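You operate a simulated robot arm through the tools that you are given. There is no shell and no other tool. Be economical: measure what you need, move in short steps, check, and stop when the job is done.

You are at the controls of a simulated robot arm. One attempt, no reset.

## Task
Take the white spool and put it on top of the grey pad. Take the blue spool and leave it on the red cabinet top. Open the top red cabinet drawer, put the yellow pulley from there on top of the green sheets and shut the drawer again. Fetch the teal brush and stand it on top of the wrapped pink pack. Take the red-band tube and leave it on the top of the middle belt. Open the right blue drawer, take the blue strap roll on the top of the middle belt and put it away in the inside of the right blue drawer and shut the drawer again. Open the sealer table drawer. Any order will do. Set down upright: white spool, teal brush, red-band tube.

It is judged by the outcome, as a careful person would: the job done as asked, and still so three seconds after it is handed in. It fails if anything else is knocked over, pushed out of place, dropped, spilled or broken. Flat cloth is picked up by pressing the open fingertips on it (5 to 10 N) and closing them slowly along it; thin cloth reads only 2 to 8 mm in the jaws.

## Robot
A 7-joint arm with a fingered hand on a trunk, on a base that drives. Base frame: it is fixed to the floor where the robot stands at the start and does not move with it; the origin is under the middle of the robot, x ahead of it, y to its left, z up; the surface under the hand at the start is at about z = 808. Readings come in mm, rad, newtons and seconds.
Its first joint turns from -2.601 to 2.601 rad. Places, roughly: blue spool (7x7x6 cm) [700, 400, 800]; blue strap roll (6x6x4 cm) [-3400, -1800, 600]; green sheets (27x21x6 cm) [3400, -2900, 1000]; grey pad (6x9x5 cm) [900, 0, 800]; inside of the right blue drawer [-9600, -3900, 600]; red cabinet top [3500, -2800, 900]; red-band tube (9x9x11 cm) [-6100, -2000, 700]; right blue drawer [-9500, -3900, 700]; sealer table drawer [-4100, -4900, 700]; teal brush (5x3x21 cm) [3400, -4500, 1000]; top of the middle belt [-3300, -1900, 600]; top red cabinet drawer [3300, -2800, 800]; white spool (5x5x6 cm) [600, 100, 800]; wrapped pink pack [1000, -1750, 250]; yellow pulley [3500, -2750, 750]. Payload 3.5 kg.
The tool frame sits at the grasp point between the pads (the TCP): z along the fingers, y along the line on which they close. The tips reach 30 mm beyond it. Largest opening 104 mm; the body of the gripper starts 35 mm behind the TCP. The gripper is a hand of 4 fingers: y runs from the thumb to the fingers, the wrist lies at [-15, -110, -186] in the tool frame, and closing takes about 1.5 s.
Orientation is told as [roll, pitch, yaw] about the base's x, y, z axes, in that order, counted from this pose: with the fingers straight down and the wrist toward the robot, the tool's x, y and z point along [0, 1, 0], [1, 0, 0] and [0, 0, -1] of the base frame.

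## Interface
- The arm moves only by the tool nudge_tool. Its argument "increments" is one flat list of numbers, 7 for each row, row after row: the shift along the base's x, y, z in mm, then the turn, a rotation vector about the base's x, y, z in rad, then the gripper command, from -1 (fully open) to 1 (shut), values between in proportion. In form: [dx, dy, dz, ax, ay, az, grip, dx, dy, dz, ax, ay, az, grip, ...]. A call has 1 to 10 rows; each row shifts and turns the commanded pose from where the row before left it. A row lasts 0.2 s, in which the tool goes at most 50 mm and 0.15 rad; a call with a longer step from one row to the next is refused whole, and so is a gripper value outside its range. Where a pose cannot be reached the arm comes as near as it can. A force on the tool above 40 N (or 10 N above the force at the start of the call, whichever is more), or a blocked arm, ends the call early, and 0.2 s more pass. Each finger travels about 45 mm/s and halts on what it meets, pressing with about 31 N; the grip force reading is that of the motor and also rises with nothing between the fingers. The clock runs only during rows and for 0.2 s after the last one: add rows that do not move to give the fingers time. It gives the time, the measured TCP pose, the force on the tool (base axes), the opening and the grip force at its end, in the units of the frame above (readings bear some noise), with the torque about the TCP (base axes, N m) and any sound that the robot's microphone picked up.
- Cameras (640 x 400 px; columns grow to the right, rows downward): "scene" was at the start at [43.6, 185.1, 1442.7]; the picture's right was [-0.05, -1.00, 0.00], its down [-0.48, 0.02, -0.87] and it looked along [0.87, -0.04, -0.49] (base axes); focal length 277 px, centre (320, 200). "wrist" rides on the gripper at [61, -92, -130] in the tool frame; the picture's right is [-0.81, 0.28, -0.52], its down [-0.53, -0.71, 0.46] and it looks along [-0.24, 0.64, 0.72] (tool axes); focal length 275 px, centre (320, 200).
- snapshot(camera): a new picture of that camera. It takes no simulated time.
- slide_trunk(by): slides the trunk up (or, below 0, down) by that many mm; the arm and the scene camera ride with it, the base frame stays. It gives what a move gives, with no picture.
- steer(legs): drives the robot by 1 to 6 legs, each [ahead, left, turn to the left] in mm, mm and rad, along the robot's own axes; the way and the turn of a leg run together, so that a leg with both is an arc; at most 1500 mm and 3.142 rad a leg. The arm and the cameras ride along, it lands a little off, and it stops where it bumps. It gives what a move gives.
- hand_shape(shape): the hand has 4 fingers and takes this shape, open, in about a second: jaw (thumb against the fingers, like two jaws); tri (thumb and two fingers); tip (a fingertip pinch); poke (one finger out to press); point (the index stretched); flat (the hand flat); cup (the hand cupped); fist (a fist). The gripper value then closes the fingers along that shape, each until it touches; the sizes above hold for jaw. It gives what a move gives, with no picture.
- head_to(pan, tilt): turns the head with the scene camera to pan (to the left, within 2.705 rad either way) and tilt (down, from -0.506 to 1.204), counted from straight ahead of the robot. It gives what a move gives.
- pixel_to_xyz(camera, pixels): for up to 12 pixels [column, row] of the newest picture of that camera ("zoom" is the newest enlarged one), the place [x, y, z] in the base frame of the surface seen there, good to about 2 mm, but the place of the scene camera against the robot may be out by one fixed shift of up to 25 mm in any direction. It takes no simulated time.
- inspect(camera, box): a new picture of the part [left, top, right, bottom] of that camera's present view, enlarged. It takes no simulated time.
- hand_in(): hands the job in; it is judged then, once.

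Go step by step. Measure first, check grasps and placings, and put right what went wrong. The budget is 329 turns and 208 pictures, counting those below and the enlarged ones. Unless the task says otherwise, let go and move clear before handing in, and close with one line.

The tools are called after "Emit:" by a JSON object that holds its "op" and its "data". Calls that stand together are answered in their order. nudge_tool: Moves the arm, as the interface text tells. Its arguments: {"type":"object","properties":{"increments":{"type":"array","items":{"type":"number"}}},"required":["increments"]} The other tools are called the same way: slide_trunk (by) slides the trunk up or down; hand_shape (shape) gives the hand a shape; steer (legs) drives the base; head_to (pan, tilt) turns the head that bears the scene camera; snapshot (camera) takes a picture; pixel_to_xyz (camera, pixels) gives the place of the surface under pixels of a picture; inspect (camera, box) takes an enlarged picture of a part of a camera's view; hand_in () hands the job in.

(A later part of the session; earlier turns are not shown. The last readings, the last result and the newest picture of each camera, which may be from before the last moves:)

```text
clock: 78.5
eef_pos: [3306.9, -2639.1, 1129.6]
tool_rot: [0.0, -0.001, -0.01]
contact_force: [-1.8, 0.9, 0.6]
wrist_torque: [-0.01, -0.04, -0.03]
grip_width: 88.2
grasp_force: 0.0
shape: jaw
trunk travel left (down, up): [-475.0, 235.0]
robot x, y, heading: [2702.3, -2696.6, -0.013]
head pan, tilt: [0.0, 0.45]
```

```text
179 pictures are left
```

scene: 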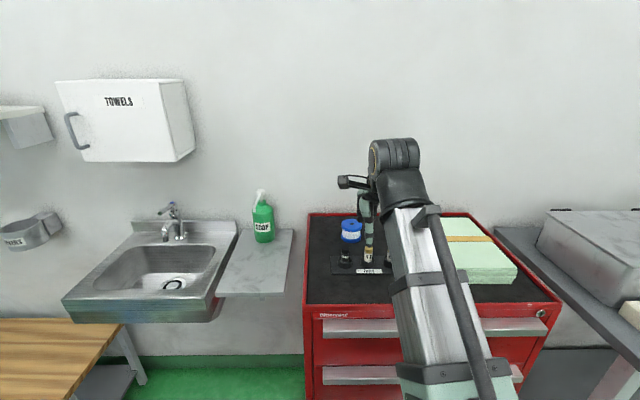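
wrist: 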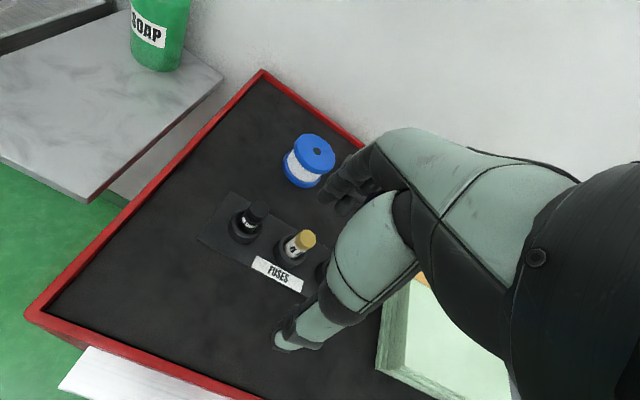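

The blue spool stands on the cabinet top (wrist 310,160). Now I back away from the cabinet to work on the top drawer handle.

Emit:
{"op": "steer", "data": {"legs": [[-422, -75, 0.012]]}}

Emit:
{"op": "nudge_tool", "data": {"increments": [0, 40, 0, 0, 0, 0, -1, 0, 40, 0, 0, 0, 0, -1, 0, 40, -20, 0, 0, 0, -1, 0, 0, -40, 0, 0, 0, -1, 0, 0, -40, 0, 0, 0, -1]}}

Emit:
{"op": "inspect", "data": {"camera": "scene", "box": [260, 180, 440, 300]}}

Emit:
{"op": "snapshot", "data": {"camera": "wrist"}}

```text
clock: 81.1
eef_pos: [2885.3, -2708.3, 1129.5]
tool_rot: [0.001, -0.002, -0.003]
contact_force: [0.3, -1.4, 0.1]
wrist_torque: [-0.02, -0.01, 0.0]
grip_width: 88.3
grasp_force: 0.1
shape: jaw
trunk travel left (down, up): [-475.0, 235.0]
robot x, y, heading: [2278.1, -2770.3, 0.001]
head pan, tilt: [0.0, 0.45]
```

```text
clock: 82.3
eef_pos: [2883.9, -2589.0, 1028.7]
tool_rot: [0.001, 0.0, -0.003]
contact_force: [0.0, -0.3, 0.4]
wrist_torque: [-0.01, -0.01, -0.01]
grip_width: 103.5
grasp_force: 0.1
shape: jaw
trunk travel left (down, up): [-475.0, 235.0]
robot x, y, heading: [2282.5, -2764.3, -0.003]
head pan, tilt: [0.0, 0.45]
```

```text
3.33 times, centred on (350, 240) of scene
```

zoom: 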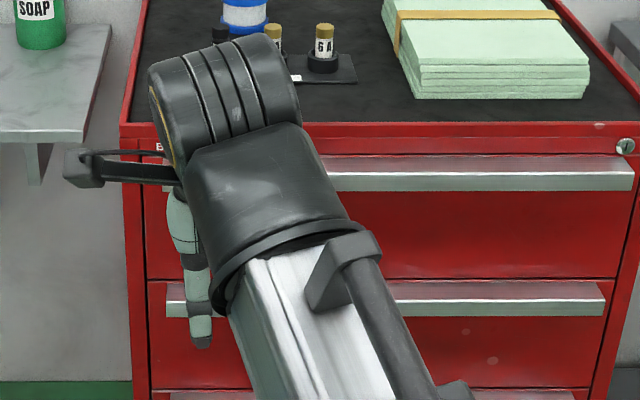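

```text
177 pictures are left
```

wrist: 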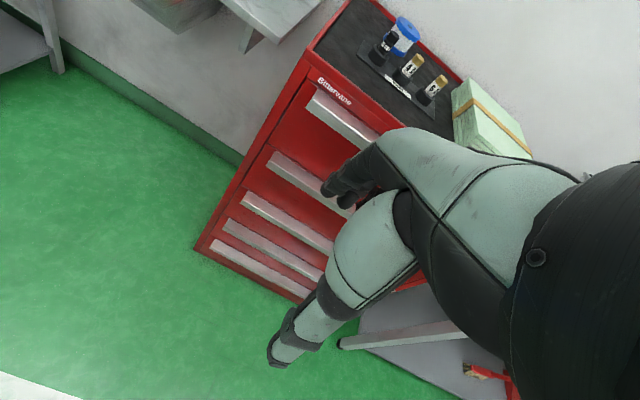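

The handle is a protruding strip (zoom 480,175). I measure its top and front and the drawer face.

Emit:
{"op": "pixel_to_xyz", "data": {"camera": "zoom", "pixels": [[480, 158], [480, 168], [480, 175], [480, 182], [480, 189], [480, 197], [480, 230], [605, 182], [430, 175], [165, 185], [480, 140], [480, 270]]}}

Emit:
{"op": "pixel_to_xyz", "data": {"camera": "wrist", "pixels": [[345, 110], [340, 116], [335, 122], [330, 127], [315, 98], [325, 88], [322, 135], [305, 150]]}}

Emit:
{"op": "inspect", "data": {"camera": "wrist", "box": [270, 60, 410, 160]}}

```text
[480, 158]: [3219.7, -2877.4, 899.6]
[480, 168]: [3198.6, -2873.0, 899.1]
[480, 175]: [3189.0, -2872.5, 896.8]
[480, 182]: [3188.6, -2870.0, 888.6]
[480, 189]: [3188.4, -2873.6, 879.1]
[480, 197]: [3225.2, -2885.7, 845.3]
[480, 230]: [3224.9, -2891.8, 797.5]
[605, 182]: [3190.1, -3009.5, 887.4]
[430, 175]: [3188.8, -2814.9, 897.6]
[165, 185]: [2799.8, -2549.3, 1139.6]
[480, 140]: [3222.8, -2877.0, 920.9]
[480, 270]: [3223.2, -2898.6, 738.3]
```

```text
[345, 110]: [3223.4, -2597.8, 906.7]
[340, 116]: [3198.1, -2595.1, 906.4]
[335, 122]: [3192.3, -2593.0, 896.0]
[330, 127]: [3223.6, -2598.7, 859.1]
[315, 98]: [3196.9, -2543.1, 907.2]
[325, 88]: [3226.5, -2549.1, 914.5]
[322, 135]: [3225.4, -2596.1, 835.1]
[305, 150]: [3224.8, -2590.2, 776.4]
```

```text
4.00 times, centred on (340, 110) of wrist
```

zoom: 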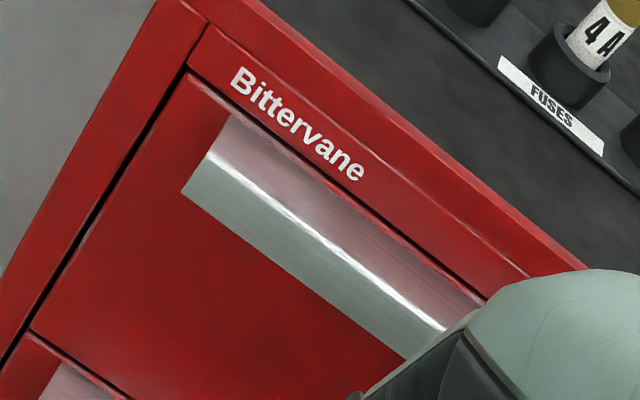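

The pull is a ledge from x 3224 to 3192, z 886–906. I swing the hand to point forward with the thumb below, in front of the handle's middle (y −2785).

Emit:
{"op": "nudge_tool", "data": {"increments": [21, -19, -13, 0, -0.15, 0, -0.2, 21, -19, -13, 0, -0.15, 0, -0.2, 21, -19, -13, 0, -0.15, 0, -0.2, 21, -19, -13, 0, -0.15, 0, -0.2, 21, -19, -13, 0, -0.15, 0, -0.2, 21, -19, -13, 0, -0.15, 0, -0.2, 21, -19, -13, 0, -0.15, 0, -0.2, 21, -19, -13, 0, -0.15, 0, -0.2, 21, -19, -13, 0, -0.15, 0, -0.2, 21, -19, -13, 0, -0.15, 0, -0.2]}}

Emit:
{"op": "nudge_tool", "data": {"increments": [6, -6, -3, 0, -0.071, 0, -0.2, 0, 0, 0, 0, 0, 0, -0.2, 0, 0, 0, 0, 0, 0, -0.2]}}

Emit:
{"op": "snapshot", "data": {"camera": "wrist"}}

Emit:
{"op": "inspect", "data": {"camera": "scene", "box": [220, 180, 460, 340]}}

```text
clock: 84.5
eef_pos: [3079.4, -2740.3, 904.6]
tool_rot: [0.696, -1.333, -0.749]
contact_force: [0.2, -0.5, -1.0]
wrist_torque: [0.0, 0.01, 0.03]
grip_width: 62.7
grasp_force: 0.1
shape: jaw
out of reach, approached as far as the arm can: row 6, 7, 9, 10
trunk travel left (down, up): [-475.0, 235.0]
robot x, y, heading: [2282.6, -2765.3, -0.004]
head pan, tilt: [0.0, 0.45]
```

```text
clock: 85.3
eef_pos: [3082.7, -2737.2, 905.7]
tool_rot: [0.931, -1.377, -0.993]
contact_force: [-0.1, -0.3, 0.5]
wrist_torque: [0.01, 0.03, 0.03]
grip_width: 62.5
grasp_force: 0.1
shape: jaw
out of reach, approached as far as the arm can: row 1
trunk travel left (down, up): [-475.0, 235.0]
robot x, y, heading: [2277.9, -2769.6, -0.005]
head pan, tilt: [0.0, 0.45]
```

```text
175 pictures are left
```

wrist: 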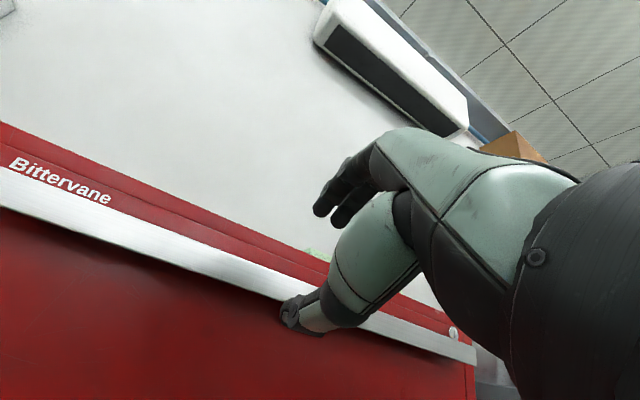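

```text
2.50 times, centred on (340, 260) of scene
```

zoom: 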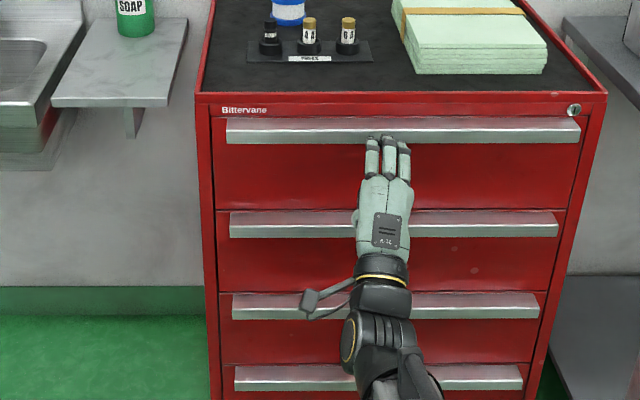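

The hand is nearly level with fingers above and thumb below, but the wrist is at its limit. I lower the trunk so that the forearm is flatter, then bring the hand back up.

Emit:
{"op": "slide_trunk", "data": {"by": -250}}

Emit:
{"op": "nudge_tool", "data": {"increments": [0, -8, 35, 0, 0, 0, -0.2, 0, -8, 35, 0, 0, 0, -0.2, 0, -8, 35, 0, 0, 0, -0.2, 0, -8, 35, 0, 0, 0, -0.2, 0, -8, 35, 0, 0, 0, -0.2, 0, -8, 35, 0, 0, 0, -0.2, 0, 0, 28, 0, 0, 0, -0.2, 0, 0, 0, 0, 0, 0, -0.2]}}

```text
clock: 87.9
eef_pos: [3081.6, -2736.0, 656.8]
tool_rot: [0.927, -1.377, -0.992]
contact_force: [-0.3, -0.1, -0.5]
wrist_torque: [0.02, -0.02, -0.02]
grip_width: 62.8
grasp_force: 0.1
shape: jaw
trunk travel left (down, up): [-225.0, 485.0]
robot x, y, heading: [2284.7, -2769.6, -0.006]
head pan, tilt: [0.0, 0.45]
```

```text
clock: 89.7
eef_pos: [3084.6, -2786.3, 891.9]
tool_rot: [0.926, -1.377, -0.99]
contact_force: [0.0, 0.1, -0.5]
wrist_torque: [0.0, -0.01, 0.01]
grip_width: 62.6
grasp_force: 0.0
shape: jaw
trunk travel left (down, up): [-225.0, 485.0]
robot x, y, heading: [2280.2, -2768.8, -0.005]
head pan, tilt: [0.0, 0.45]
```

Reached without complaint. I level the remaining tilt (about −0.16, −0.11, 0.05 rad).

Emit:
{"op": "nudge_tool", "data": {"increments": [0, 0, 2, -0.08, -0.055, 0.027, -0.2, 0, 0, 2, -0.08, -0.055, 0.026, -0.2, 0, 0, 0, 0, 0, 0, -0.2]}}

Emit:
{"op": "inspect", "data": {"camera": "scene", "box": [220, 120, 460, 280]}}

Emit:
{"op": "snapshot", "data": {"camera": "wrist"}}

```text
clock: 90.5
eef_pos: [3084.0, -2787.7, 896.3]
tool_rot: [1.08, -1.382, -1.124]
contact_force: [0.0, -0.2, 0.4]
wrist_torque: [-0.05, -0.01, -0.02]
grip_width: 62.5
grasp_force: 0.1
shape: jaw
out of reach, approached as far as the arm can: row 1, 2
trunk travel left (down, up): [-225.0, 485.0]
robot x, y, heading: [2282.4, -2769.2, -0.004]
head pan, tilt: [0.0, 0.45]
```

```text
2.50 times, centred on (340, 200) of scene
```

zoom: 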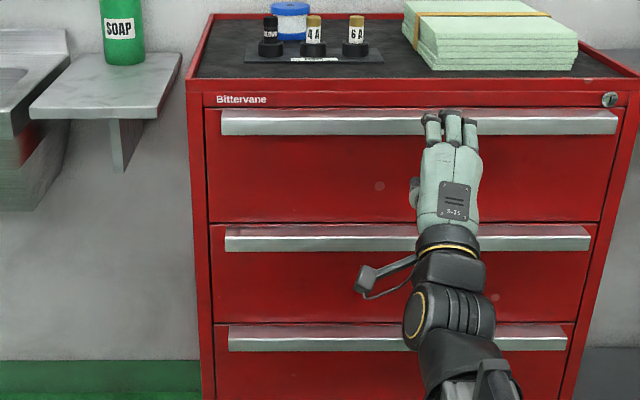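

```text
172 pictures are left
```

wrist: 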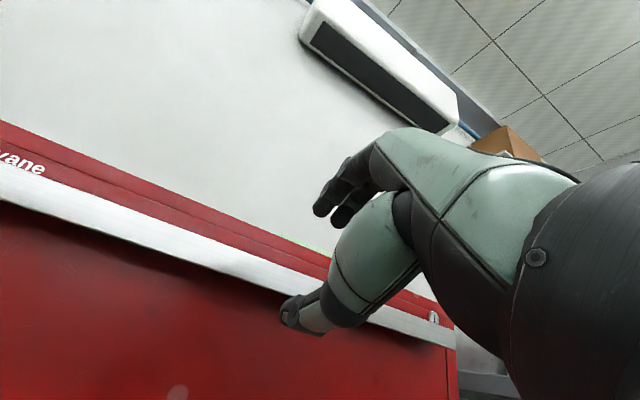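

The tilt left is about 10°, which is fine. I advance onto the handle and close.

Emit:
{"op": "nudge_tool", "data": {"increments": [35, 0, 0, 0, 0, 0, -0.2, 35, 0, 0, 0, 0, 0, -0.2, 20, 0, 0, 0, 0, 0, -0.2, 12, 0, 0, 0, 0, 0, -0.2, 0, 0, 0, 0, 0, 0, -0.2]}}

Emit:
{"op": "nudge_tool", "data": {"increments": [0, 0, 0, 0, 0, 0, 0.2, 0, 0, 0, 0, 0, 0, 0.5, 0, 0, 0, 0, 0, 0, 0.8, 0, 0, 0, 0, 0, 0, 0.8, 0, 0, 0, 0, 0, 0, 0.8]}}

Emit:
{"op": "inspect", "data": {"camera": "scene", "box": [280, 120, 440, 240]}}

Emit:
{"op": "snapshot", "data": {"camera": "wrist"}}

```text
clock: 91.7
eef_pos: [3184.3, -2782.8, 897.3]
tool_rot: [1.083, -1.378, -1.126]
contact_force: [1.0, 0.5, -0.3]
wrist_torque: [0.04, 0.0, -0.02]
grip_width: 62.7
grasp_force: 0.1
shape: jaw
trunk travel left (down, up): [-225.0, 485.0]
robot x, y, heading: [2282.1, -2771.1, -0.003]
head pan, tilt: [0.0, 0.45]
```

```text
clock: 92.9
eef_pos: [3185.2, -2782.1, 896.9]
tool_rot: [1.086, -1.382, -1.131]
contact_force: [4.2, -1.5, 7.1]
wrist_torque: [-0.27, -0.68, -0.11]
grip_width: 21.9
grasp_force: 30.7
shape: jaw
trunk travel left (down, up): [-225.0, 485.0]
robot x, y, heading: [2280.1, -2767.3, -0.003]
head pan, tilt: [0.0, 0.45]
```

```text
3.33 times, centred on (360, 180) of scene
```

zoom: 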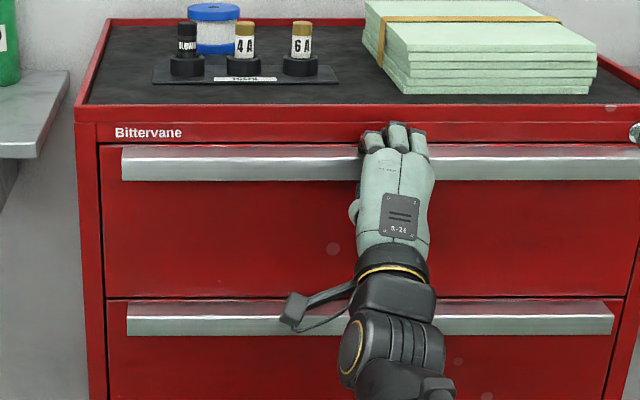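

```text
170 pictures are left
```

wrist: 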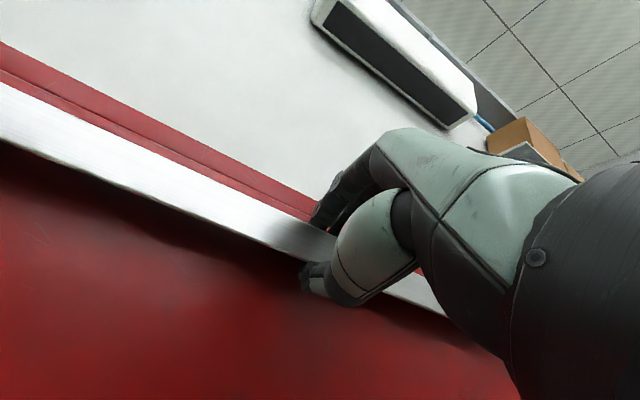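

The handle is gripped (22 mm). I pull gently.

Emit:
{"op": "nudge_tool", "data": {"increments": [-8, 0, 0, 0, 0, 0, 0.8, -12, 0, 0, 0, 0, 0, 0.8, -15, 0, 0, 0, 0, 0, 0.8, -15, 0, 0, 0, 0, 0, 0.8, -15, 0, 0, 0, 0, 0, 0.8, 0, 0, 0, 0, 0, 0, 0.8]}}

Emit:
{"op": "inspect", "data": {"camera": "scene", "box": [280, 120, 440, 240]}}

```text
clock: 94.3
eef_pos: [3119.9, -2783.8, 897.0]
tool_rot: [1.083, -1.381, -1.13]
contact_force: [-1.5, 5.8, 8.7]
wrist_torque: [-0.31, -0.77, -0.01]
grip_width: 22.4
grasp_force: 30.6
shape: jaw
trunk travel left (down, up): [-225.0, 485.0]
robot x, y, heading: [2282.2, -2772.7, -0.002]
head pan, tilt: [0.0, 0.45]
```

```text
3.33 times, centred on (360, 180) of scene
```

zoom: 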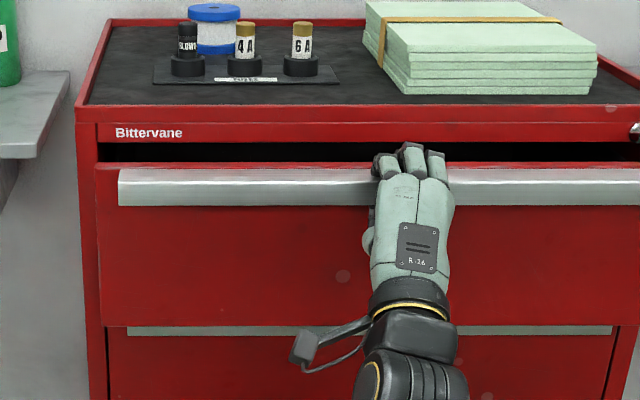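

The drawer opens. I pull on with the arm.

Emit:
{"op": "nudge_tool", "data": {"increments": [-18, 0, 0, 0, 0, 0, 0.8, -18, 0, 0, 0, 0, 0, 0.8, -18, 0, 0, 0, 0, 0, 0.8, -18, 0, 0, 0, 0, 0, 0.8, -18, 0, 0, 0, 0, 0, 0.8, -18, 0, 0, 0, 0, 0, 0.8, -18, 0, 0, 0, 0, 0, 0.8, -18, 0, 0, 0, 0, 0, 0.8, 0, 0, 0, 0, 0, 0, 0.8]}}

Emit:
{"op": "steer", "data": {"legs": [[-120, 0, 0]]}}

Emit:
{"op": "snapshot", "data": {"camera": "scene"}}

```text
clock: 96.3
eef_pos: [2976.6, -2783.4, 897.7]
tool_rot: [1.084, -1.381, -1.127]
contact_force: [-0.1, -3.9, 4.3]
wrist_torque: [-0.21, -0.64, -0.17]
grip_width: 22.9
grasp_force: 31.1
shape: jaw
trunk travel left (down, up): [-225.0, 485.0]
robot x, y, heading: [2279.7, -2770.7, -0.002]
head pan, tilt: [0.0, 0.45]
```

```text
clock: 97.5
eef_pos: [2853.7, -2782.2, 897.9]
tool_rot: [1.084, -1.38, -1.13]
contact_force: [0.2, -7.0, 2.7]
wrist_torque: [-0.18, -0.66, -0.28]
grip_width: 22.4
grasp_force: 30.9
shape: jaw
trunk travel left (down, up): [-225.0, 485.0]
robot x, y, heading: [2162.6, -2767.4, -0.006]
head pan, tilt: [0.0, 0.45]
```

```text
168 pictures are left
```

scene: 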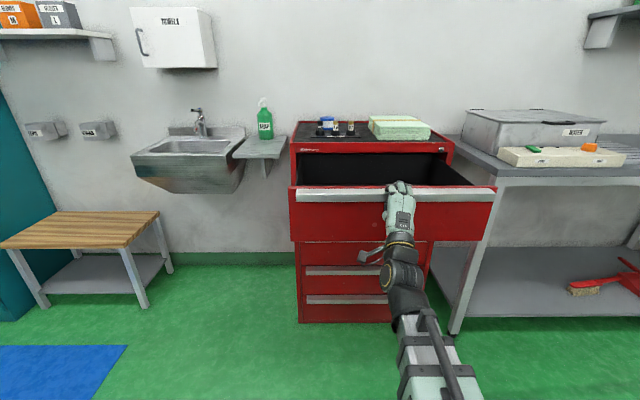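

Drawer open by about 330 mm. I let go, back off and raise the trunk to look in.

Emit:
{"op": "nudge_tool", "data": {"increments": [0, 0, 0, 0, 0, 0, 0.2, 0, 0, 0, 0, 0, 0, -0.2, 0, 0, 0, 0, 0, 0, -0.4, 0, 0, 0, 0, 0, 0, -0.4, 0, 0, 0, 0, 0, 0, -0.4]}}

Emit:
{"op": "steer", "data": {"legs": [[-150, 0, 0.005]]}}

Emit:
{"op": "slide_trunk", "data": {"by": 350}}

Emit:
{"op": "head_to", "data": {"pan": 0.1, "tilt": 0.55}}

Emit:
{"op": "snapshot", "data": {"camera": "scene"}}

```text
clock: 98.7
eef_pos: [2854.4, -2782.1, 897.5]
tool_rot: [1.084, -1.382, -1.128]
contact_force: [0.1, 0.4, 0.4]
wrist_torque: [0.03, -0.02, -0.02]
grip_width: 72.4
grasp_force: 0.0
shape: jaw
trunk travel left (down, up): [-225.0, 485.0]
robot x, y, heading: [2159.6, -2769.9, -0.002]
head pan, tilt: [0.0, 0.45]
```

```text
clock: 100.1
eef_pos: [2703.5, -2780.6, 897.1]
tool_rot: [1.084, -1.381, -1.124]
contact_force: [-0.1, -0.3, 0.6]
wrist_torque: [0.0, 0.01, 0.04]
grip_width: 72.6
grasp_force: 0.0
shape: jaw
trunk travel left (down, up): [-225.0, 485.0]
robot x, y, heading: [2007.7, -2765.7, -0.002]
head pan, tilt: [0.0, 0.45]
```

```text
clock: 103.5
eef_pos: [2703.3, -2780.8, 1246.4]
tool_rot: [1.082, -1.381, -1.125]
contact_force: [-0.5, -0.2, 0.2]
wrist_torque: [0.04, -0.02, 0.01]
grip_width: 72.7
grasp_force: 0.1
shape: jaw
trunk travel left (down, up): [-575.0, 135.0]
robot x, y, heading: [2009.5, -2767.4, -0.002]
head pan, tilt: [0.0, 0.45]
```

```text
clock: 104.2
eef_pos: [2704.0, -2780.1, 1246.7]
tool_rot: [1.083, -1.38, -1.127]
contact_force: [0.0, 0.4, 0.8]
wrist_torque: [0.0, 0.0, 0.01]
grip_width: 72.5
grasp_force: 0.0
shape: jaw
trunk travel left (down, up): [-575.0, 135.0]
robot x, y, heading: [2011.7, -2769.7, -0.003]
head pan, tilt: [0.099, 0.55]
```

```text
167 pictures are left
```

scene: 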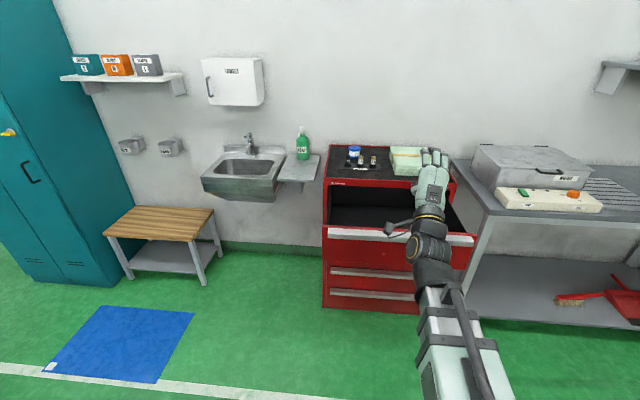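

I turn the hand back to point down.

Emit:
{"op": "nudge_tool", "data": {"increments": [0, 0, 0, 0, 0.148, 0, -1, 0, 0, 0, 0, 0.148, 0, -1, 0, 0, 0, 0, 0.148, 0, -1, 0, 0, 0, 0, 0.148, 0, -1, 0, 0, 0, 0, 0.148, 0, -1, 0, 0, 0, 0, 0.148, 0, -1, 0, 0, 0, 0, 0.148, 0, -1, 0, 0, 0, 0, 0.148, 0, -1, 0, 0, 0, 0, 0.148, 0, -1, 0, 0, 0, 0, 0.148, 0, -1]}}

Emit:
{"op": "nudge_tool", "data": {"increments": [0, 0, 0, 0.037, 0, 0.14, -1, 0, 0, 0, 0, 0, 0.03, -1, 0, 0, 0, 0, 0, 0, -1]}}

Emit:
{"op": "steer", "data": {"legs": [[330, 0, 0]]}}

Emit:
{"op": "snapshot", "data": {"camera": "wrist"}}

Emit:
{"op": "snapshot", "data": {"camera": "scene"}}

```text
clock: 106.4
eef_pos: [2703.9, -2789.5, 1249.8]
tool_rot: [-0.047, -0.113, -0.201]
contact_force: [0.3, 0.6, -0.2]
wrist_torque: [-0.03, -0.01, -0.03]
grip_width: 103.7
grasp_force: 0.1
shape: jaw
out of reach, approached as far as the arm can: row 3
trunk travel left (down, up): [-575.0, 135.0]
robot x, y, heading: [2006.5, -2768.1, -0.003]
head pan, tilt: [0.099, 0.55]
```

```text
clock: 107.2
eef_pos: [2702.5, -2789.6, 1249.6]
tool_rot: [-0.011, -0.113, -0.035]
contact_force: [-1.1, -0.5, -0.1]
wrist_torque: [-0.01, 0.02, -0.02]
grip_width: 103.8
grasp_force: 0.1
shape: jaw
trunk travel left (down, up): [-575.0, 135.0]
robot x, y, heading: [2006.5, -2766.4, -0.003]
head pan, tilt: [0.099, 0.55]
```

```text
clock: 109.4
eef_pos: [3031.0, -2789.1, 1249.5]
tool_rot: [-0.01, -0.112, -0.035]
contact_force: [-0.9, -0.1, -0.1]
wrist_torque: [-0.04, 0.04, 0.0]
grip_width: 103.9
grasp_force: 0.0
shape: jaw
trunk travel left (down, up): [-575.0, 135.0]
robot x, y, heading: [2335.2, -2768.2, 0.0]
head pan, tilt: [0.099, 0.55]
```

```text
166 pictures are left
```

wrist: 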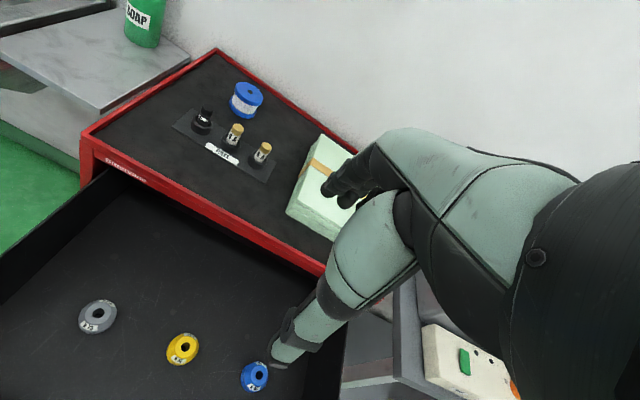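

```text
165 pictures are left
```

scene: 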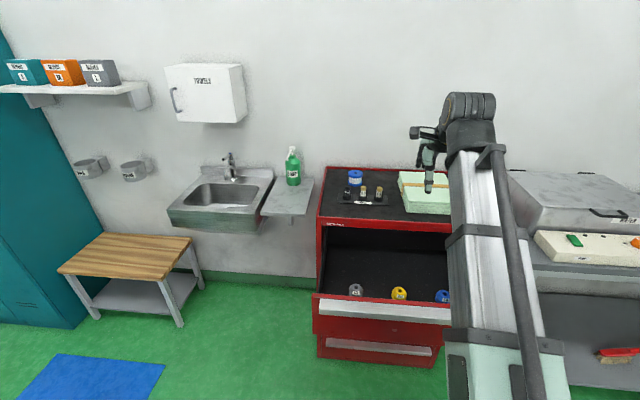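

Yellow pulley is visible at wrist (182,349). I measure it.

Emit:
{"op": "inspect", "data": {"camera": "wrist", "box": [60, 270, 300, 400]}}

Emit:
{"op": "pixel_to_xyz", "data": {"camera": "wrist", "pixels": [[168, 350], [196, 346], [180, 336], [184, 348], [182, 362], [165, 340], [100, 317], [255, 377], [140, 340], [220, 345], [5, 280], [330, 395]]}}

```text
2.67 times, centred on (180, 335) of wrist
```

zoom: 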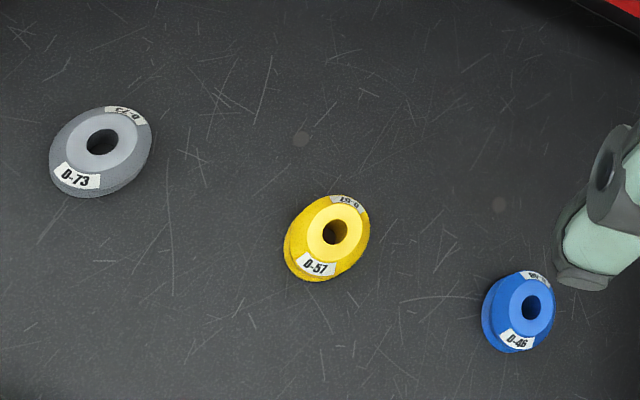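

```text
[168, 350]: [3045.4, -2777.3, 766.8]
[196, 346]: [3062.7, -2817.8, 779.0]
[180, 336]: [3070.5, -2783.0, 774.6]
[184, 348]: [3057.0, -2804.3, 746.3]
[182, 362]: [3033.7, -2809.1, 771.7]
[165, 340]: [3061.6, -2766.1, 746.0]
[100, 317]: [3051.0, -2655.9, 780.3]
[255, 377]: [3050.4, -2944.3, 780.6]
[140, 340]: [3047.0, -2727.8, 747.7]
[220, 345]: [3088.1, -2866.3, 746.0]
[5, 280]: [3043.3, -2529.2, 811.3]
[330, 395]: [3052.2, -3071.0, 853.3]
```

Emit:
{"op": "pixel_to_xyz", "data": {"camera": "zoom", "pixels": [[312, 232], [360, 228], [340, 206], [328, 256], [288, 245], [368, 225], [350, 197], [305, 278]]}}

Emit:
{"op": "slide_trunk", "data": {"by": 100}}

Emit:
{"op": "nudge_tool", "data": {"increments": [6, -1, -50, 0.01, 0.112, 0.035, -0.6, 6, -2, -49, 0, 0, 0, -0.6, 5, -2, -49, 0, 0, 0, -0.6, 4, -2, -49, 0, 0, 0, -0.6, 0, 0, -49, 0, 0, 0, -0.6, 0, 0, -40, 0, 0, 0, -0.6, 0, 0, 0, 0, 0, 0, -0.6]}}

Emit:
{"op": "snapshot", "data": {"camera": "wrist"}}

```text
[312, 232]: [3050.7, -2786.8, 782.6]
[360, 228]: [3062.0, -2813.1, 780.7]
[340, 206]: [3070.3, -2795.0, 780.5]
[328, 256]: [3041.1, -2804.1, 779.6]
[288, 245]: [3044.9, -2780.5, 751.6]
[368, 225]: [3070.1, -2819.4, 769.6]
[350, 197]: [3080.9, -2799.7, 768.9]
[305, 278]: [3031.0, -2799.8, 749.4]
```

```text
clock: 110.7
eef_pos: [3030.9, -2790.9, 1349.7]
tool_rot: [-0.01, -0.112, -0.032]
contact_force: [-0.1, -0.4, -0.6]
wrist_torque: [0.0, 0.01, -0.02]
grip_width: 103.8
grasp_force: 0.0
shape: jaw
trunk travel left (down, up): [-675.0, 35.0]
robot x, y, heading: [2335.4, -2766.7, 0.002]
head pan, tilt: [0.099, 0.55]
```

```text
refused: row 1 steps farther than a row can; nothing moved
```

```text
163 pictures are left
```

wrist: 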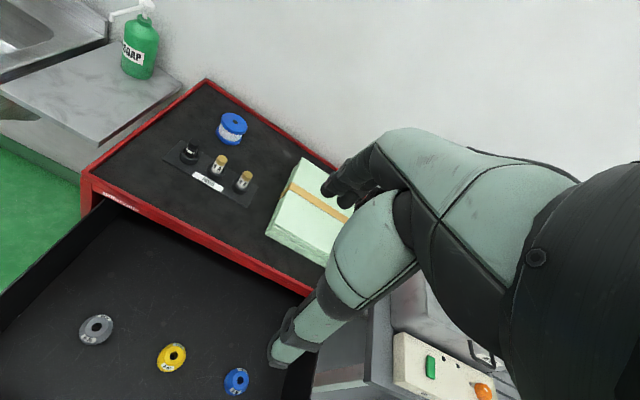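

Pulley centre (3056, −2800), top z 781. I descend to about z 900 above it.

Emit:
{"op": "nudge_tool", "data": {"increments": [5, -2, -45, 0, 0.112, 0, -0.6, 5, -2, -45, 0.01, 0, 0.035, -0.6, 5, -2, -45, 0, 0, 0, -0.6, 5, -2, -45, 0, 0, 0, -0.6, 5, -1, -45, 0, 0, 0, -0.6, 0, 0, -45, 0, 0, 0, -0.6, 0, 0, -45, 0, 0, 0, -0.6, 0, 0, -45, 0, 0, 0, -0.6, 0, 0, -45, 0, 0, 0, -0.6, 0, 0, -30, 0, 0, 0, -0.6]}}

Emit:
{"op": "snapshot", "data": {"camera": "wrist"}}

Emit:
{"op": "inspect", "data": {"camera": "scene", "box": [280, 160, 520, 360]}}

```text
clock: 112.9
eef_pos: [3058.0, -2800.0, 913.4]
tool_rot: [-0.005, 0.0, 0.003]
contact_force: [0.5, 0.1, 0.2]
wrist_torque: [0.01, 0.0, -0.01]
grip_width: 83.2
grasp_force: 0.2
shape: jaw
trunk travel left (down, up): [-675.0, 35.0]
robot x, y, heading: [2339.3, -2768.8, 0.0]
head pan, tilt: [0.099, 0.55]
```

```text
162 pictures are left
```

wrist: 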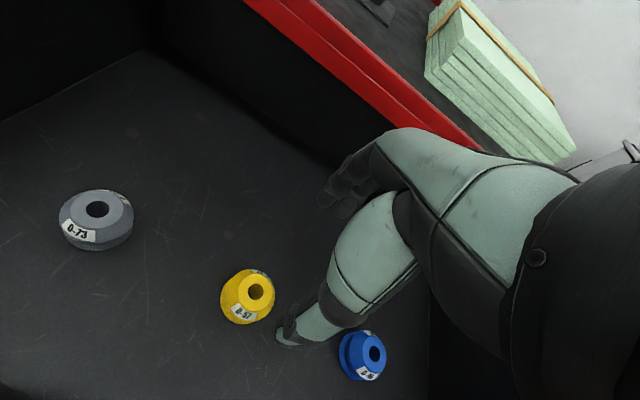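

```text
2.00 times, centred on (400, 260) of scene
```

zoom: 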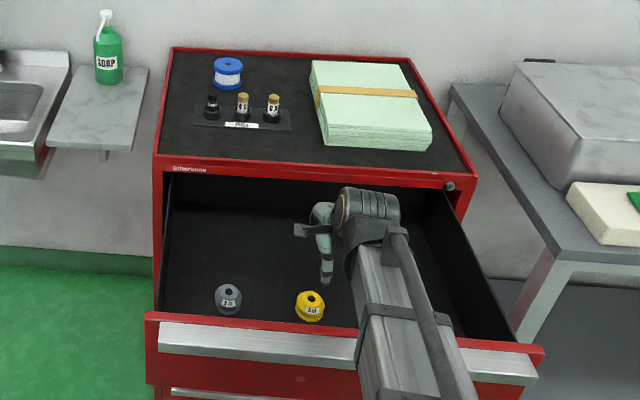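

The hole at (255,291) lies exactly under the TCP. I descend with care for the forearm above the drawer front.

Emit:
{"op": "nudge_tool", "data": {"increments": [-1, 0, -30, 0, 0, 0, -0.6, 0, 0, -30, 0, 0, 0, -0.6, 0, 0, -30, 0, 0, 0, -0.6, 0, 0, -20, 0, 0, 0, -0.6, 0, 0, 0, 0, 0, 0, -0.6]}}

Emit:
{"op": "inspect", "data": {"camera": "scene", "box": [280, 160, 520, 360]}}

Emit:
{"op": "snapshot", "data": {"camera": "wrist"}}

```text
clock: 114.1
eef_pos: [3055.6, -2799.4, 803.7]
tool_rot: [-0.005, 0.0, 0.001]
contact_force: [0.4, -0.2, -0.3]
wrist_torque: [0.0, -0.01, -0.02]
grip_width: 83.3
grasp_force: 0.1
shape: jaw
trunk travel left (down, up): [-675.0, 35.0]
robot x, y, heading: [2338.0, -2764.2, 0.001]
head pan, tilt: [0.099, 0.55]
```

```text
2.00 times, centred on (400, 260) of scene
```

zoom: 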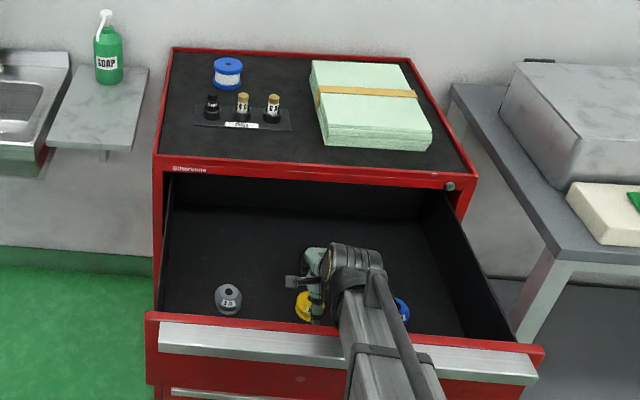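

```text
159 pictures are left
```

wrist: 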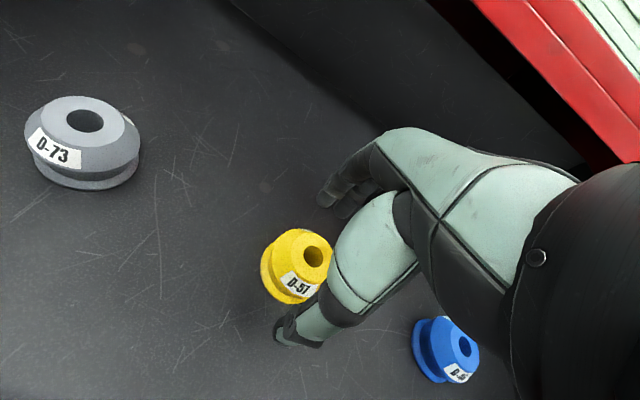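

Clear all round. I go down to z ≈ 781 and close.

Emit:
{"op": "nudge_tool", "data": {"increments": [0, 0, -15, 0, 0, 0, -0.6, 0, 0, -8, 0, 0, 0, -0.6, 0, 0, 0, 0, 0, 0, -0.2, 0, 0, 0, 0, 0, 0, 0.2, 0, 0, 0, 0, 0, 0, 0.5, 0, 0, 0, 0, 0, 0, 0.6, 0, 0, 0, 0, 0, 0, 0.6, 0, 0, 0, 0, 0, 0, 0.6]}}

Emit:
{"op": "nudge_tool", "data": {"increments": [0, 0, 20, 0, 0, 0, 0.6, 0, 0, 40, 0, 0, 0, 0.6, 0, 0, 45, 0, 0, 0, 0.6, 0, 0, 45, 0, 0, 0, 0.6, 0, 0, 0, 0, 0, 0, 0.6]}}

Emit:
{"op": "snapshot", "data": {"camera": "wrist"}}

```text
clock: 115.9
eef_pos: [3056.2, -2798.7, 781.6]
tool_rot: [-0.005, 0.002, 0.003]
contact_force: [0.4, 1.0, -0.5]
wrist_torque: [0.01, 0.01, -0.01]
grip_width: 42.6
grasp_force: 31.0
shape: jaw
trunk travel left (down, up): [-675.0, 35.0]
robot x, y, heading: [2336.5, -2770.1, 0.001]
head pan, tilt: [0.099, 0.55]
```

```text
clock: 117.1
eef_pos: [3054.7, -2796.3, 930.7]
tool_rot: [-0.006, 0.0, 0.001]
contact_force: [-0.1, 1.2, -0.8]
wrist_torque: [0.02, 0.01, 0.03]
grip_width: 42.5
grasp_force: 31.2
shape: jaw
trunk travel left (down, up): [-675.0, 35.0]
robot x, y, heading: [2337.8, -2767.5, 0.001]
head pan, tilt: [0.099, 0.55]
```

```text
158 pictures are left
```

wrist: 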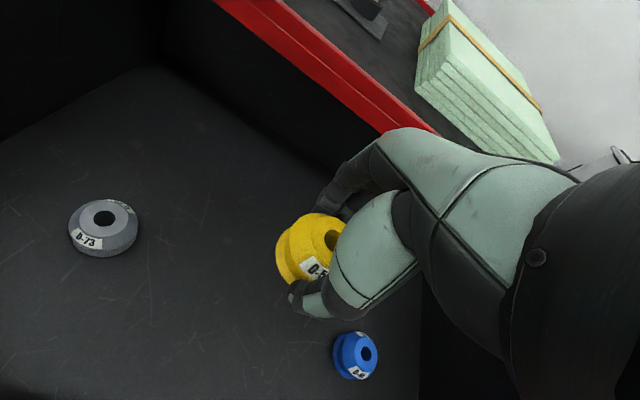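

The pulley is held (42.5 mm). The sheets' near part at x ≈ 3375 needs the robot ~90 mm closer; I look down to check room before the drawer, and raise the hand.

Emit:
{"op": "nudge_tool", "data": {"increments": [0, 0, 45, 0, 0, 0, 0.6, 0, 0, 45, 0, 0, 0, 0.6, 0, 0, 40, 0, 0, 0, 0.6, 0, 0, 0, 0, 0, 0, 0.6]}}

Emit:
{"op": "head_to", "data": {"pan": 0.3, "tilt": 1.15}}

Emit:
{"op": "snapshot", "data": {"camera": "scene"}}

Emit:
{"op": "snapshot", "data": {"camera": "wrist"}}

```text
clock: 118.1
eef_pos: [3053.9, -2798.5, 1064.0]
tool_rot: [-0.005, 0.001, 0.001]
contact_force: [0.3, 0.3, -0.6]
wrist_torque: [0.01, 0.0, 0.0]
grip_width: 42.5
grasp_force: 30.8
shape: jaw
trunk travel left (down, up): [-675.0, 35.0]
robot x, y, heading: [2337.9, -2764.1, 0.003]
head pan, tilt: [0.099, 0.55]
```

```text
clock: 119.1
eef_pos: [3054.6, -2799.2, 1062.5]
tool_rot: [-0.006, 0.001, 0.002]
contact_force: [-0.3, 0.5, -0.8]
wrist_torque: [0.02, 0.03, 0.02]
grip_width: 42.4
grasp_force: 30.8
shape: jaw
trunk travel left (down, up): [-675.0, 35.0]
robot x, y, heading: [2337.4, -2768.9, 0.002]
head pan, tilt: [0.3, 1.15]
```

```text
157 pictures are left
```

scene: 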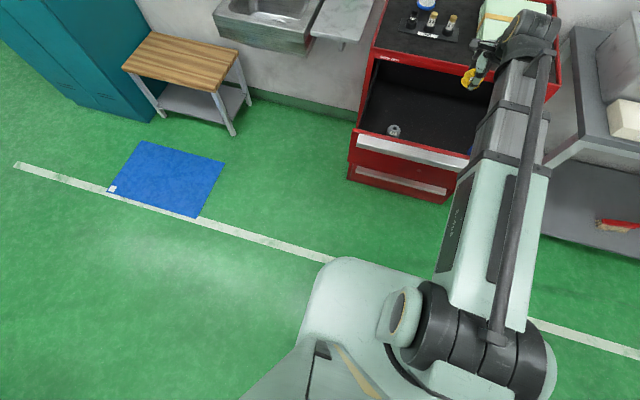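

```text
156 pictures are left
```

wrist: 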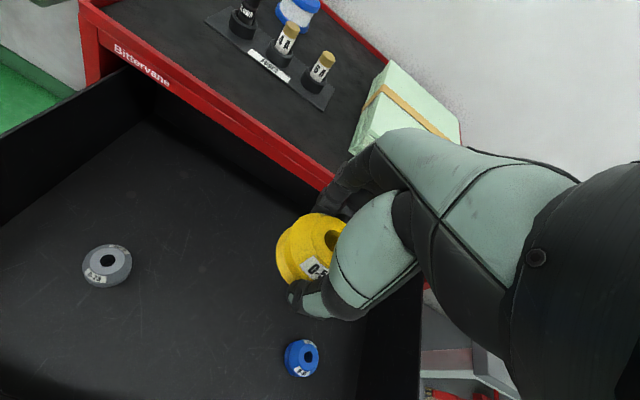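

Emit:
{"op": "pixel_to_xyz", "data": {"camera": "scene", "pixels": [[345, 262], [380, 268], [415, 280], [400, 150], [330, 270], [450, 165]]}}

Emit:
{"op": "pixel_to_xyz", "data": {"camera": "wrist", "pixels": [[390, 62], [352, 150], [360, 145], [405, 75], [370, 120], [385, 88], [458, 118], [420, 100], [440, 128]]}}

```text
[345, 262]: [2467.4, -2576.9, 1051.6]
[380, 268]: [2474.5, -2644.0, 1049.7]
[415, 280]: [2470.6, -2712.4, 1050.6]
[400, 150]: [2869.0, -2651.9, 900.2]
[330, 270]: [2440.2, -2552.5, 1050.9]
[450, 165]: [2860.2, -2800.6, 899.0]
```

```text
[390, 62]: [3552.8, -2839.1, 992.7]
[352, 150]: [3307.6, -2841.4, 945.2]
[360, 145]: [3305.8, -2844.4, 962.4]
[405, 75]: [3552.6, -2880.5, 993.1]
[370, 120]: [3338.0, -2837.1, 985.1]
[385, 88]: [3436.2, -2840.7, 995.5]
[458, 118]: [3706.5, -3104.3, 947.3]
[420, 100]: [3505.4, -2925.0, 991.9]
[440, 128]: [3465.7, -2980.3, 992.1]
```

There are over 300 mm of room before the drawer. I drive 120 mm ahead and carry the pulley over the sheets (top z 993).

Emit:
{"op": "steer", "data": {"legs": [[120, 0, 0]]}}

Emit:
{"op": "nudge_tool", "data": {"increments": [0, -10, 25, 0, 0, 0, 0.6, 35, -20, 0, 0, 0, 0, 0.6, 35, -20, 0, 0, 0, 0, 0.6, 35, -20, 0, 0, 0, 0, 0.6, 35, -20, 0, 0, 0, 0, 0.6, 35, -20, 0, 0, 0, 0, 0.6, 20, -15, 0, 0, 0, 0, 0.6, 0, 0, 0, 0, 0, 0, 0.6]}}

Emit:
{"op": "snapshot", "data": {"camera": "wrist"}}

```text
clock: 120.3
eef_pos: [3174.0, -2798.5, 1063.4]
tool_rot: [-0.005, 0.002, 0.0]
contact_force: [0.6, 0.3, -1.4]
wrist_torque: [-0.03, 0.01, -0.02]
grip_width: 42.3
grasp_force: 31.1
shape: jaw
trunk travel left (down, up): [-675.0, 35.0]
robot x, y, heading: [2457.6, -2768.7, 0.001]
head pan, tilt: [0.3, 1.15]
```

```text
clock: 122.1
eef_pos: [3367.3, -2922.2, 1089.0]
tool_rot: [-0.005, 0.0, 0.002]
contact_force: [0.2, 0.4, 0.5]
wrist_torque: [0.0, -0.01, 0.02]
grip_width: 42.3
grasp_force: 31.2
shape: jaw
trunk travel left (down, up): [-675.0, 35.0]
robot x, y, heading: [2454.3, -2769.4, -0.0]
head pan, tilt: [0.3, 1.15]
```

```text
155 pictures are left
```

wrist: 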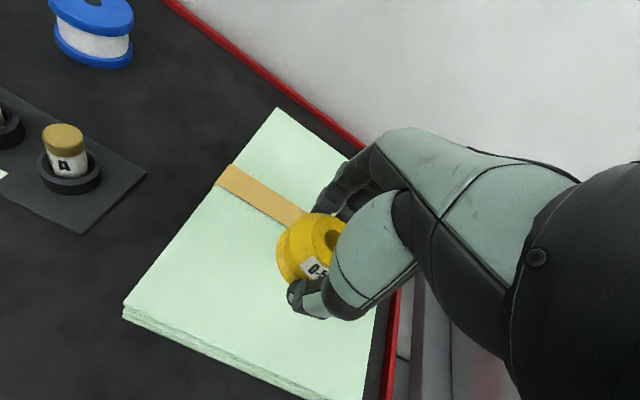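

It will land around pixel (271,283), on the paper clear of the band. I lower it.

Emit:
{"op": "nudge_tool", "data": {"increments": [0, 0, -30, 0, 0, 0, 0.6, 0, 0, -22, 0, 0, 0, 0.6, 0, 0, 0, 0, 0, 0, 0.6]}}

Emit:
{"op": "nudge_tool", "data": {"increments": [0, 0, -3, 0, 0, 0, 0.6, 0, 0, -3, 0, 0, 0, 0.6, 0, 0, 0, 0, 0, 0, 0.6]}}

Emit:
{"op": "nudge_tool", "data": {"increments": [0, 0, -2, 0, 0, 0, 0.6, 0, 0, 0, 0, 0, 0, 0.6]}}

Emit:
{"op": "nudge_tool", "data": {"increments": [0, 0, -2, 0, 0, 0, 0.6, 0, 0, 0, 0, 0, 0, 0.6]}}

```text
clock: 122.9
eef_pos: [3368.6, -2923.1, 1035.3]
tool_rot: [-0.005, 0.0, 0.003]
contact_force: [-0.5, -1.2, -0.8]
wrist_torque: [0.01, -0.01, 0.01]
grip_width: 42.7
grasp_force: 30.8
shape: jaw
trunk travel left (down, up): [-675.0, 35.0]
robot x, y, heading: [2450.6, -2766.2, -0.003]
head pan, tilt: [0.3, 1.15]
```

```text
clock: 123.7
eef_pos: [3367.3, -2923.0, 1030.4]
tool_rot: [-0.005, -0.001, 0.001]
contact_force: [-0.5, -1.0, -0.9]
wrist_torque: [0.02, 0.0, -0.02]
grip_width: 42.2
grasp_force: 31.1
shape: jaw
trunk travel left (down, up): [-675.0, 35.0]
robot x, y, heading: [2454.0, -2765.7, -0.0]
head pan, tilt: [0.3, 1.15]
```

```text
clock: 124.3
eef_pos: [3368.4, -2922.9, 1027.0]
tool_rot: [-0.007, 0.0, 0.002]
contact_force: [0.6, -0.1, 0.1]
wrist_torque: [-0.01, -0.04, -0.02]
grip_width: 42.3
grasp_force: 31.3
shape: jaw
trunk travel left (down, up): [-675.0, 35.0]
robot x, y, heading: [2453.6, -2772.2, -0.0]
head pan, tilt: [0.3, 1.15]
```

```text
clock: 124.9
eef_pos: [3367.0, -2922.6, 1027.4]
tool_rot: [-0.006, -0.001, 0.002]
contact_force: [0.6, -1.7, 6.9]
wrist_torque: [-0.03, -0.14, -0.01]
grip_width: 42.6
grasp_force: 31.0
shape: jaw
trunk travel left (down, up): [-675.0, 35.0]
robot x, y, heading: [2449.6, -2773.2, 0.0]
head pan, tilt: [0.3, 1.15]
```

Contact at 7 N. I open, rise and retreat.

Emit:
{"op": "nudge_tool", "data": {"increments": [0, 0, 1, 0, 0, 0, 0.4, 0, 0, 0, 0, 0, 0, 0.1, 0, 0, 0, 0, 0, 0, -0.2, 0, 0, 0, 0, 0, 0, -0.5, 0, 0, 0, 0, 0, 0, -0.5, 0, 0, 0, 0, 0, 0, -0.5]}}

Emit:
{"op": "nudge_tool", "data": {"increments": [0, 0, 25, 0, 0, 0, -0.5, 0, 0, 45, 0, 0, 0, -0.5, 0, 0, 45, 0, 0, 0, -0.5, -40, 15, 10, 0, 0, 0, -0.5, -40, 15, 10, 0, 0, 0, -0.5, -40, 15, 0, 0, 0, 0, -0.5, -40, 15, 0, 0, 0, 0, -0.5, -40, 15, 0, 0, 0, 0, -0.5, -40, 15, 0, 0, 0, 0, -0.5]}}

Emit:
{"op": "head_to", "data": {"pan": 0.0, "tilt": 0.6}}

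Emit:
{"op": "snapshot", "data": {"camera": "scene"}}

Emit:
{"op": "snapshot", "data": {"camera": "wrist"}}

```text
clock: 126.3
eef_pos: [3367.9, -2923.3, 1027.8]
tool_rot: [-0.005, -0.002, 0.002]
contact_force: [0.3, 0.1, -0.3]
wrist_torque: [0.0, 0.01, -0.01]
grip_width: 77.8
grasp_force: 0.0
shape: jaw
trunk travel left (down, up): [-675.0, 35.0]
robot x, y, heading: [2452.6, -2772.1, 0.004]
head pan, tilt: [0.3, 1.15]
```

```text
clock: 128.3
eef_pos: [3125.1, -2833.8, 1163.5]
tool_rot: [-0.005, 0.001, 0.003]
contact_force: [-0.2, -0.4, 0.2]
wrist_torque: [0.03, 0.02, -0.03]
grip_width: 77.8
grasp_force: 0.0
shape: jaw
trunk travel left (down, up): [-675.0, 35.0]
robot x, y, heading: [2454.4, -2769.5, -0.002]
head pan, tilt: [0.3, 1.15]
```

```text
clock: 129.3
eef_pos: [3127.0, -2834.5, 1161.4]
tool_rot: [-0.007, 0.0, 0.002]
contact_force: [-0.5, 0.0, 0.2]
wrist_torque: [0.02, 0.04, -0.02]
grip_width: 77.8
grasp_force: 0.0
shape: jaw
trunk travel left (down, up): [-675.0, 35.0]
robot x, y, heading: [2450.0, -2767.5, -0.001]
head pan, tilt: [0.0, 0.6]
```

```text
154 pictures are left
```

scene: 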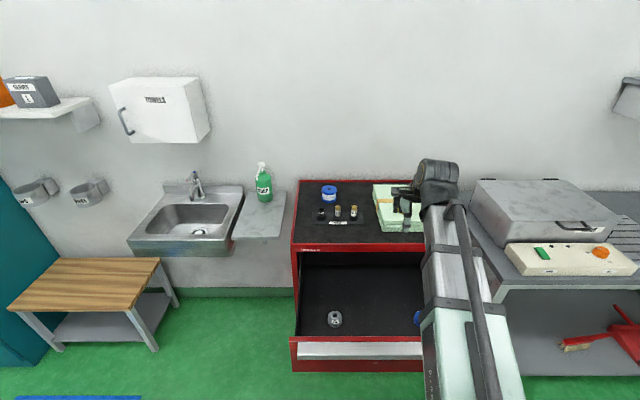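

```text
153 pictures are left
```

wrist: 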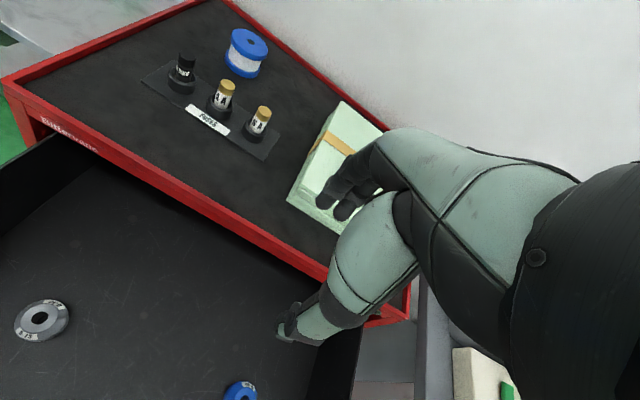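

The pulley sits behind the hand, to be checked after. To shut the drawer I back off, lower the trunk so the knuckles face the handle, and push.

Emit:
{"op": "steer", "data": {"legs": [[-370, 45, 0]]}}

Emit:
{"op": "snapshot", "data": {"camera": "wrist"}}

Emit:
{"op": "slide_trunk", "data": {"by": -345}}

Emit:
{"op": "nudge_tool", "data": {"increments": [0, 0, 0, 0, 0, 0, 0.3, 0, 0, 0, 0, 0, 0, 0.9, 0, 0, 0, 0, 0, 0, 0.9, 0, 0, 0, 0, 0, 0, 0.9, 0, 0, 0, 0, 0, 0, 0.9]}}

Emit:
{"op": "snapshot", "data": {"camera": "scene"}}

```text
clock: 131.7
eef_pos: [2755.4, -2790.0, 1162.5]
tool_rot: [-0.007, 0.001, -0.001]
contact_force: [0.0, -0.6, 0.6]
wrist_torque: [0.0, -0.04, 0.03]
grip_width: 77.8
grasp_force: 0.0
shape: jaw
trunk travel left (down, up): [-675.0, 35.0]
robot x, y, heading: [2086.1, -2725.6, 0.002]
head pan, tilt: [0.0, 0.6]
```

```text
152 pictures are left
```

wrist: 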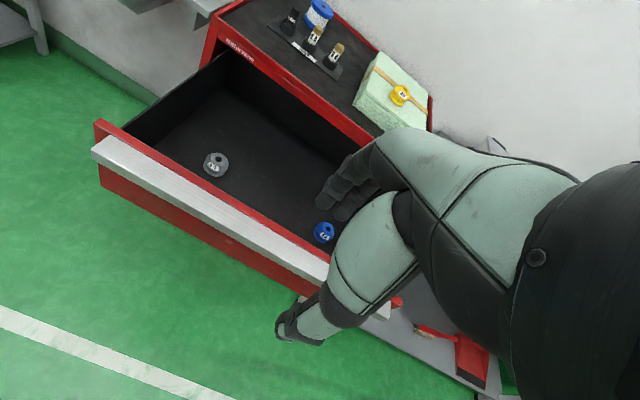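

```text
clock: 135.0
eef_pos: [2756.3, -2789.7, 816.7]
tool_rot: [-0.005, 0.0, 0.0]
contact_force: [-1.0, 0.4, 0.2]
wrist_torque: [0.01, 0.02, 0.08]
grip_width: 77.8
grasp_force: 0.0
shape: jaw
trunk travel left (down, up): [-330.0, 380.0]
robot x, y, heading: [2086.4, -2725.4, -0.001]
head pan, tilt: [0.0, 0.6]
```

```text
clock: 136.2
eef_pos: [2756.0, -2789.8, 817.3]
tool_rot: [-0.006, 0.0, 0.0]
contact_force: [0.5, 0.3, -0.5]
wrist_torque: [-0.01, 0.0, 0.01]
grip_width: 5.5
grasp_force: 0.0
shape: jaw
trunk travel left (down, up): [-330.0, 380.0]
robot x, y, heading: [2084.5, -2722.9, 0.001]
head pan, tilt: [0.0, 0.6]
```

```text
151 pictures are left
```

scene: 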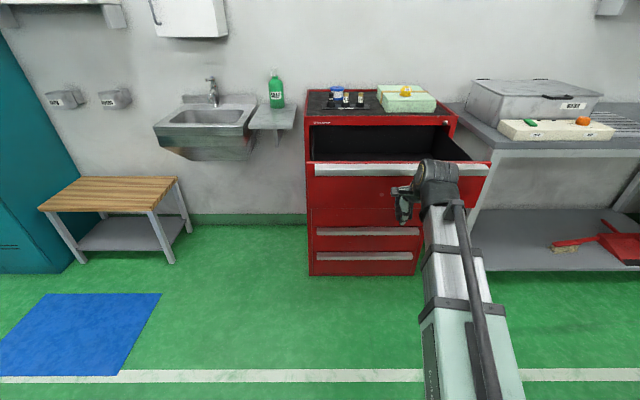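

The yellow pulley sits on the sheets (wrist 400,96). I push the drawer by the arm first to make contact gently.

Emit:
{"op": "nudge_tool", "data": {"increments": [15, 0, 0, 0, 0, 0, 0.9, 15, 0, 0, 0, 0, 0, 0.9, 15, 0, 0, 0, 0, 0, 0.9, 15, 0, 0, 0, 0, 0, 0.9, 15, 0, 0, 0, 0, 0, 0.9, 15, 0, 0, 0, 0, 0, 0.9, 15, 0, 0, 0, 0, 0, 0.9, 15, 0, 0, 0, 0, 0, 0.9]}}

Emit:
{"op": "inspect", "data": {"camera": "scene", "box": [260, 60, 540, 300]}}

```text
clock: 138.0
eef_pos: [2875.6, -2790.7, 818.1]
tool_rot: [-0.005, -0.001, 0.0]
contact_force: [-0.2, 0.2, 0.9]
wrist_torque: [-0.01, -0.01, -0.01]
grip_width: 5.1
grasp_force: 0.0
shape: jaw
trunk travel left (down, up): [-330.0, 380.0]
robot x, y, heading: [2089.1, -2720.6, -0.001]
head pan, tilt: [0.0, 0.6]
```

```text
1.67 times, centred on (400, 180) of scene
```

zoom: 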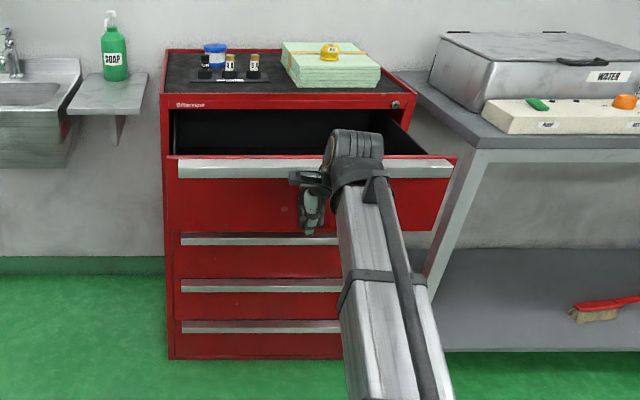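

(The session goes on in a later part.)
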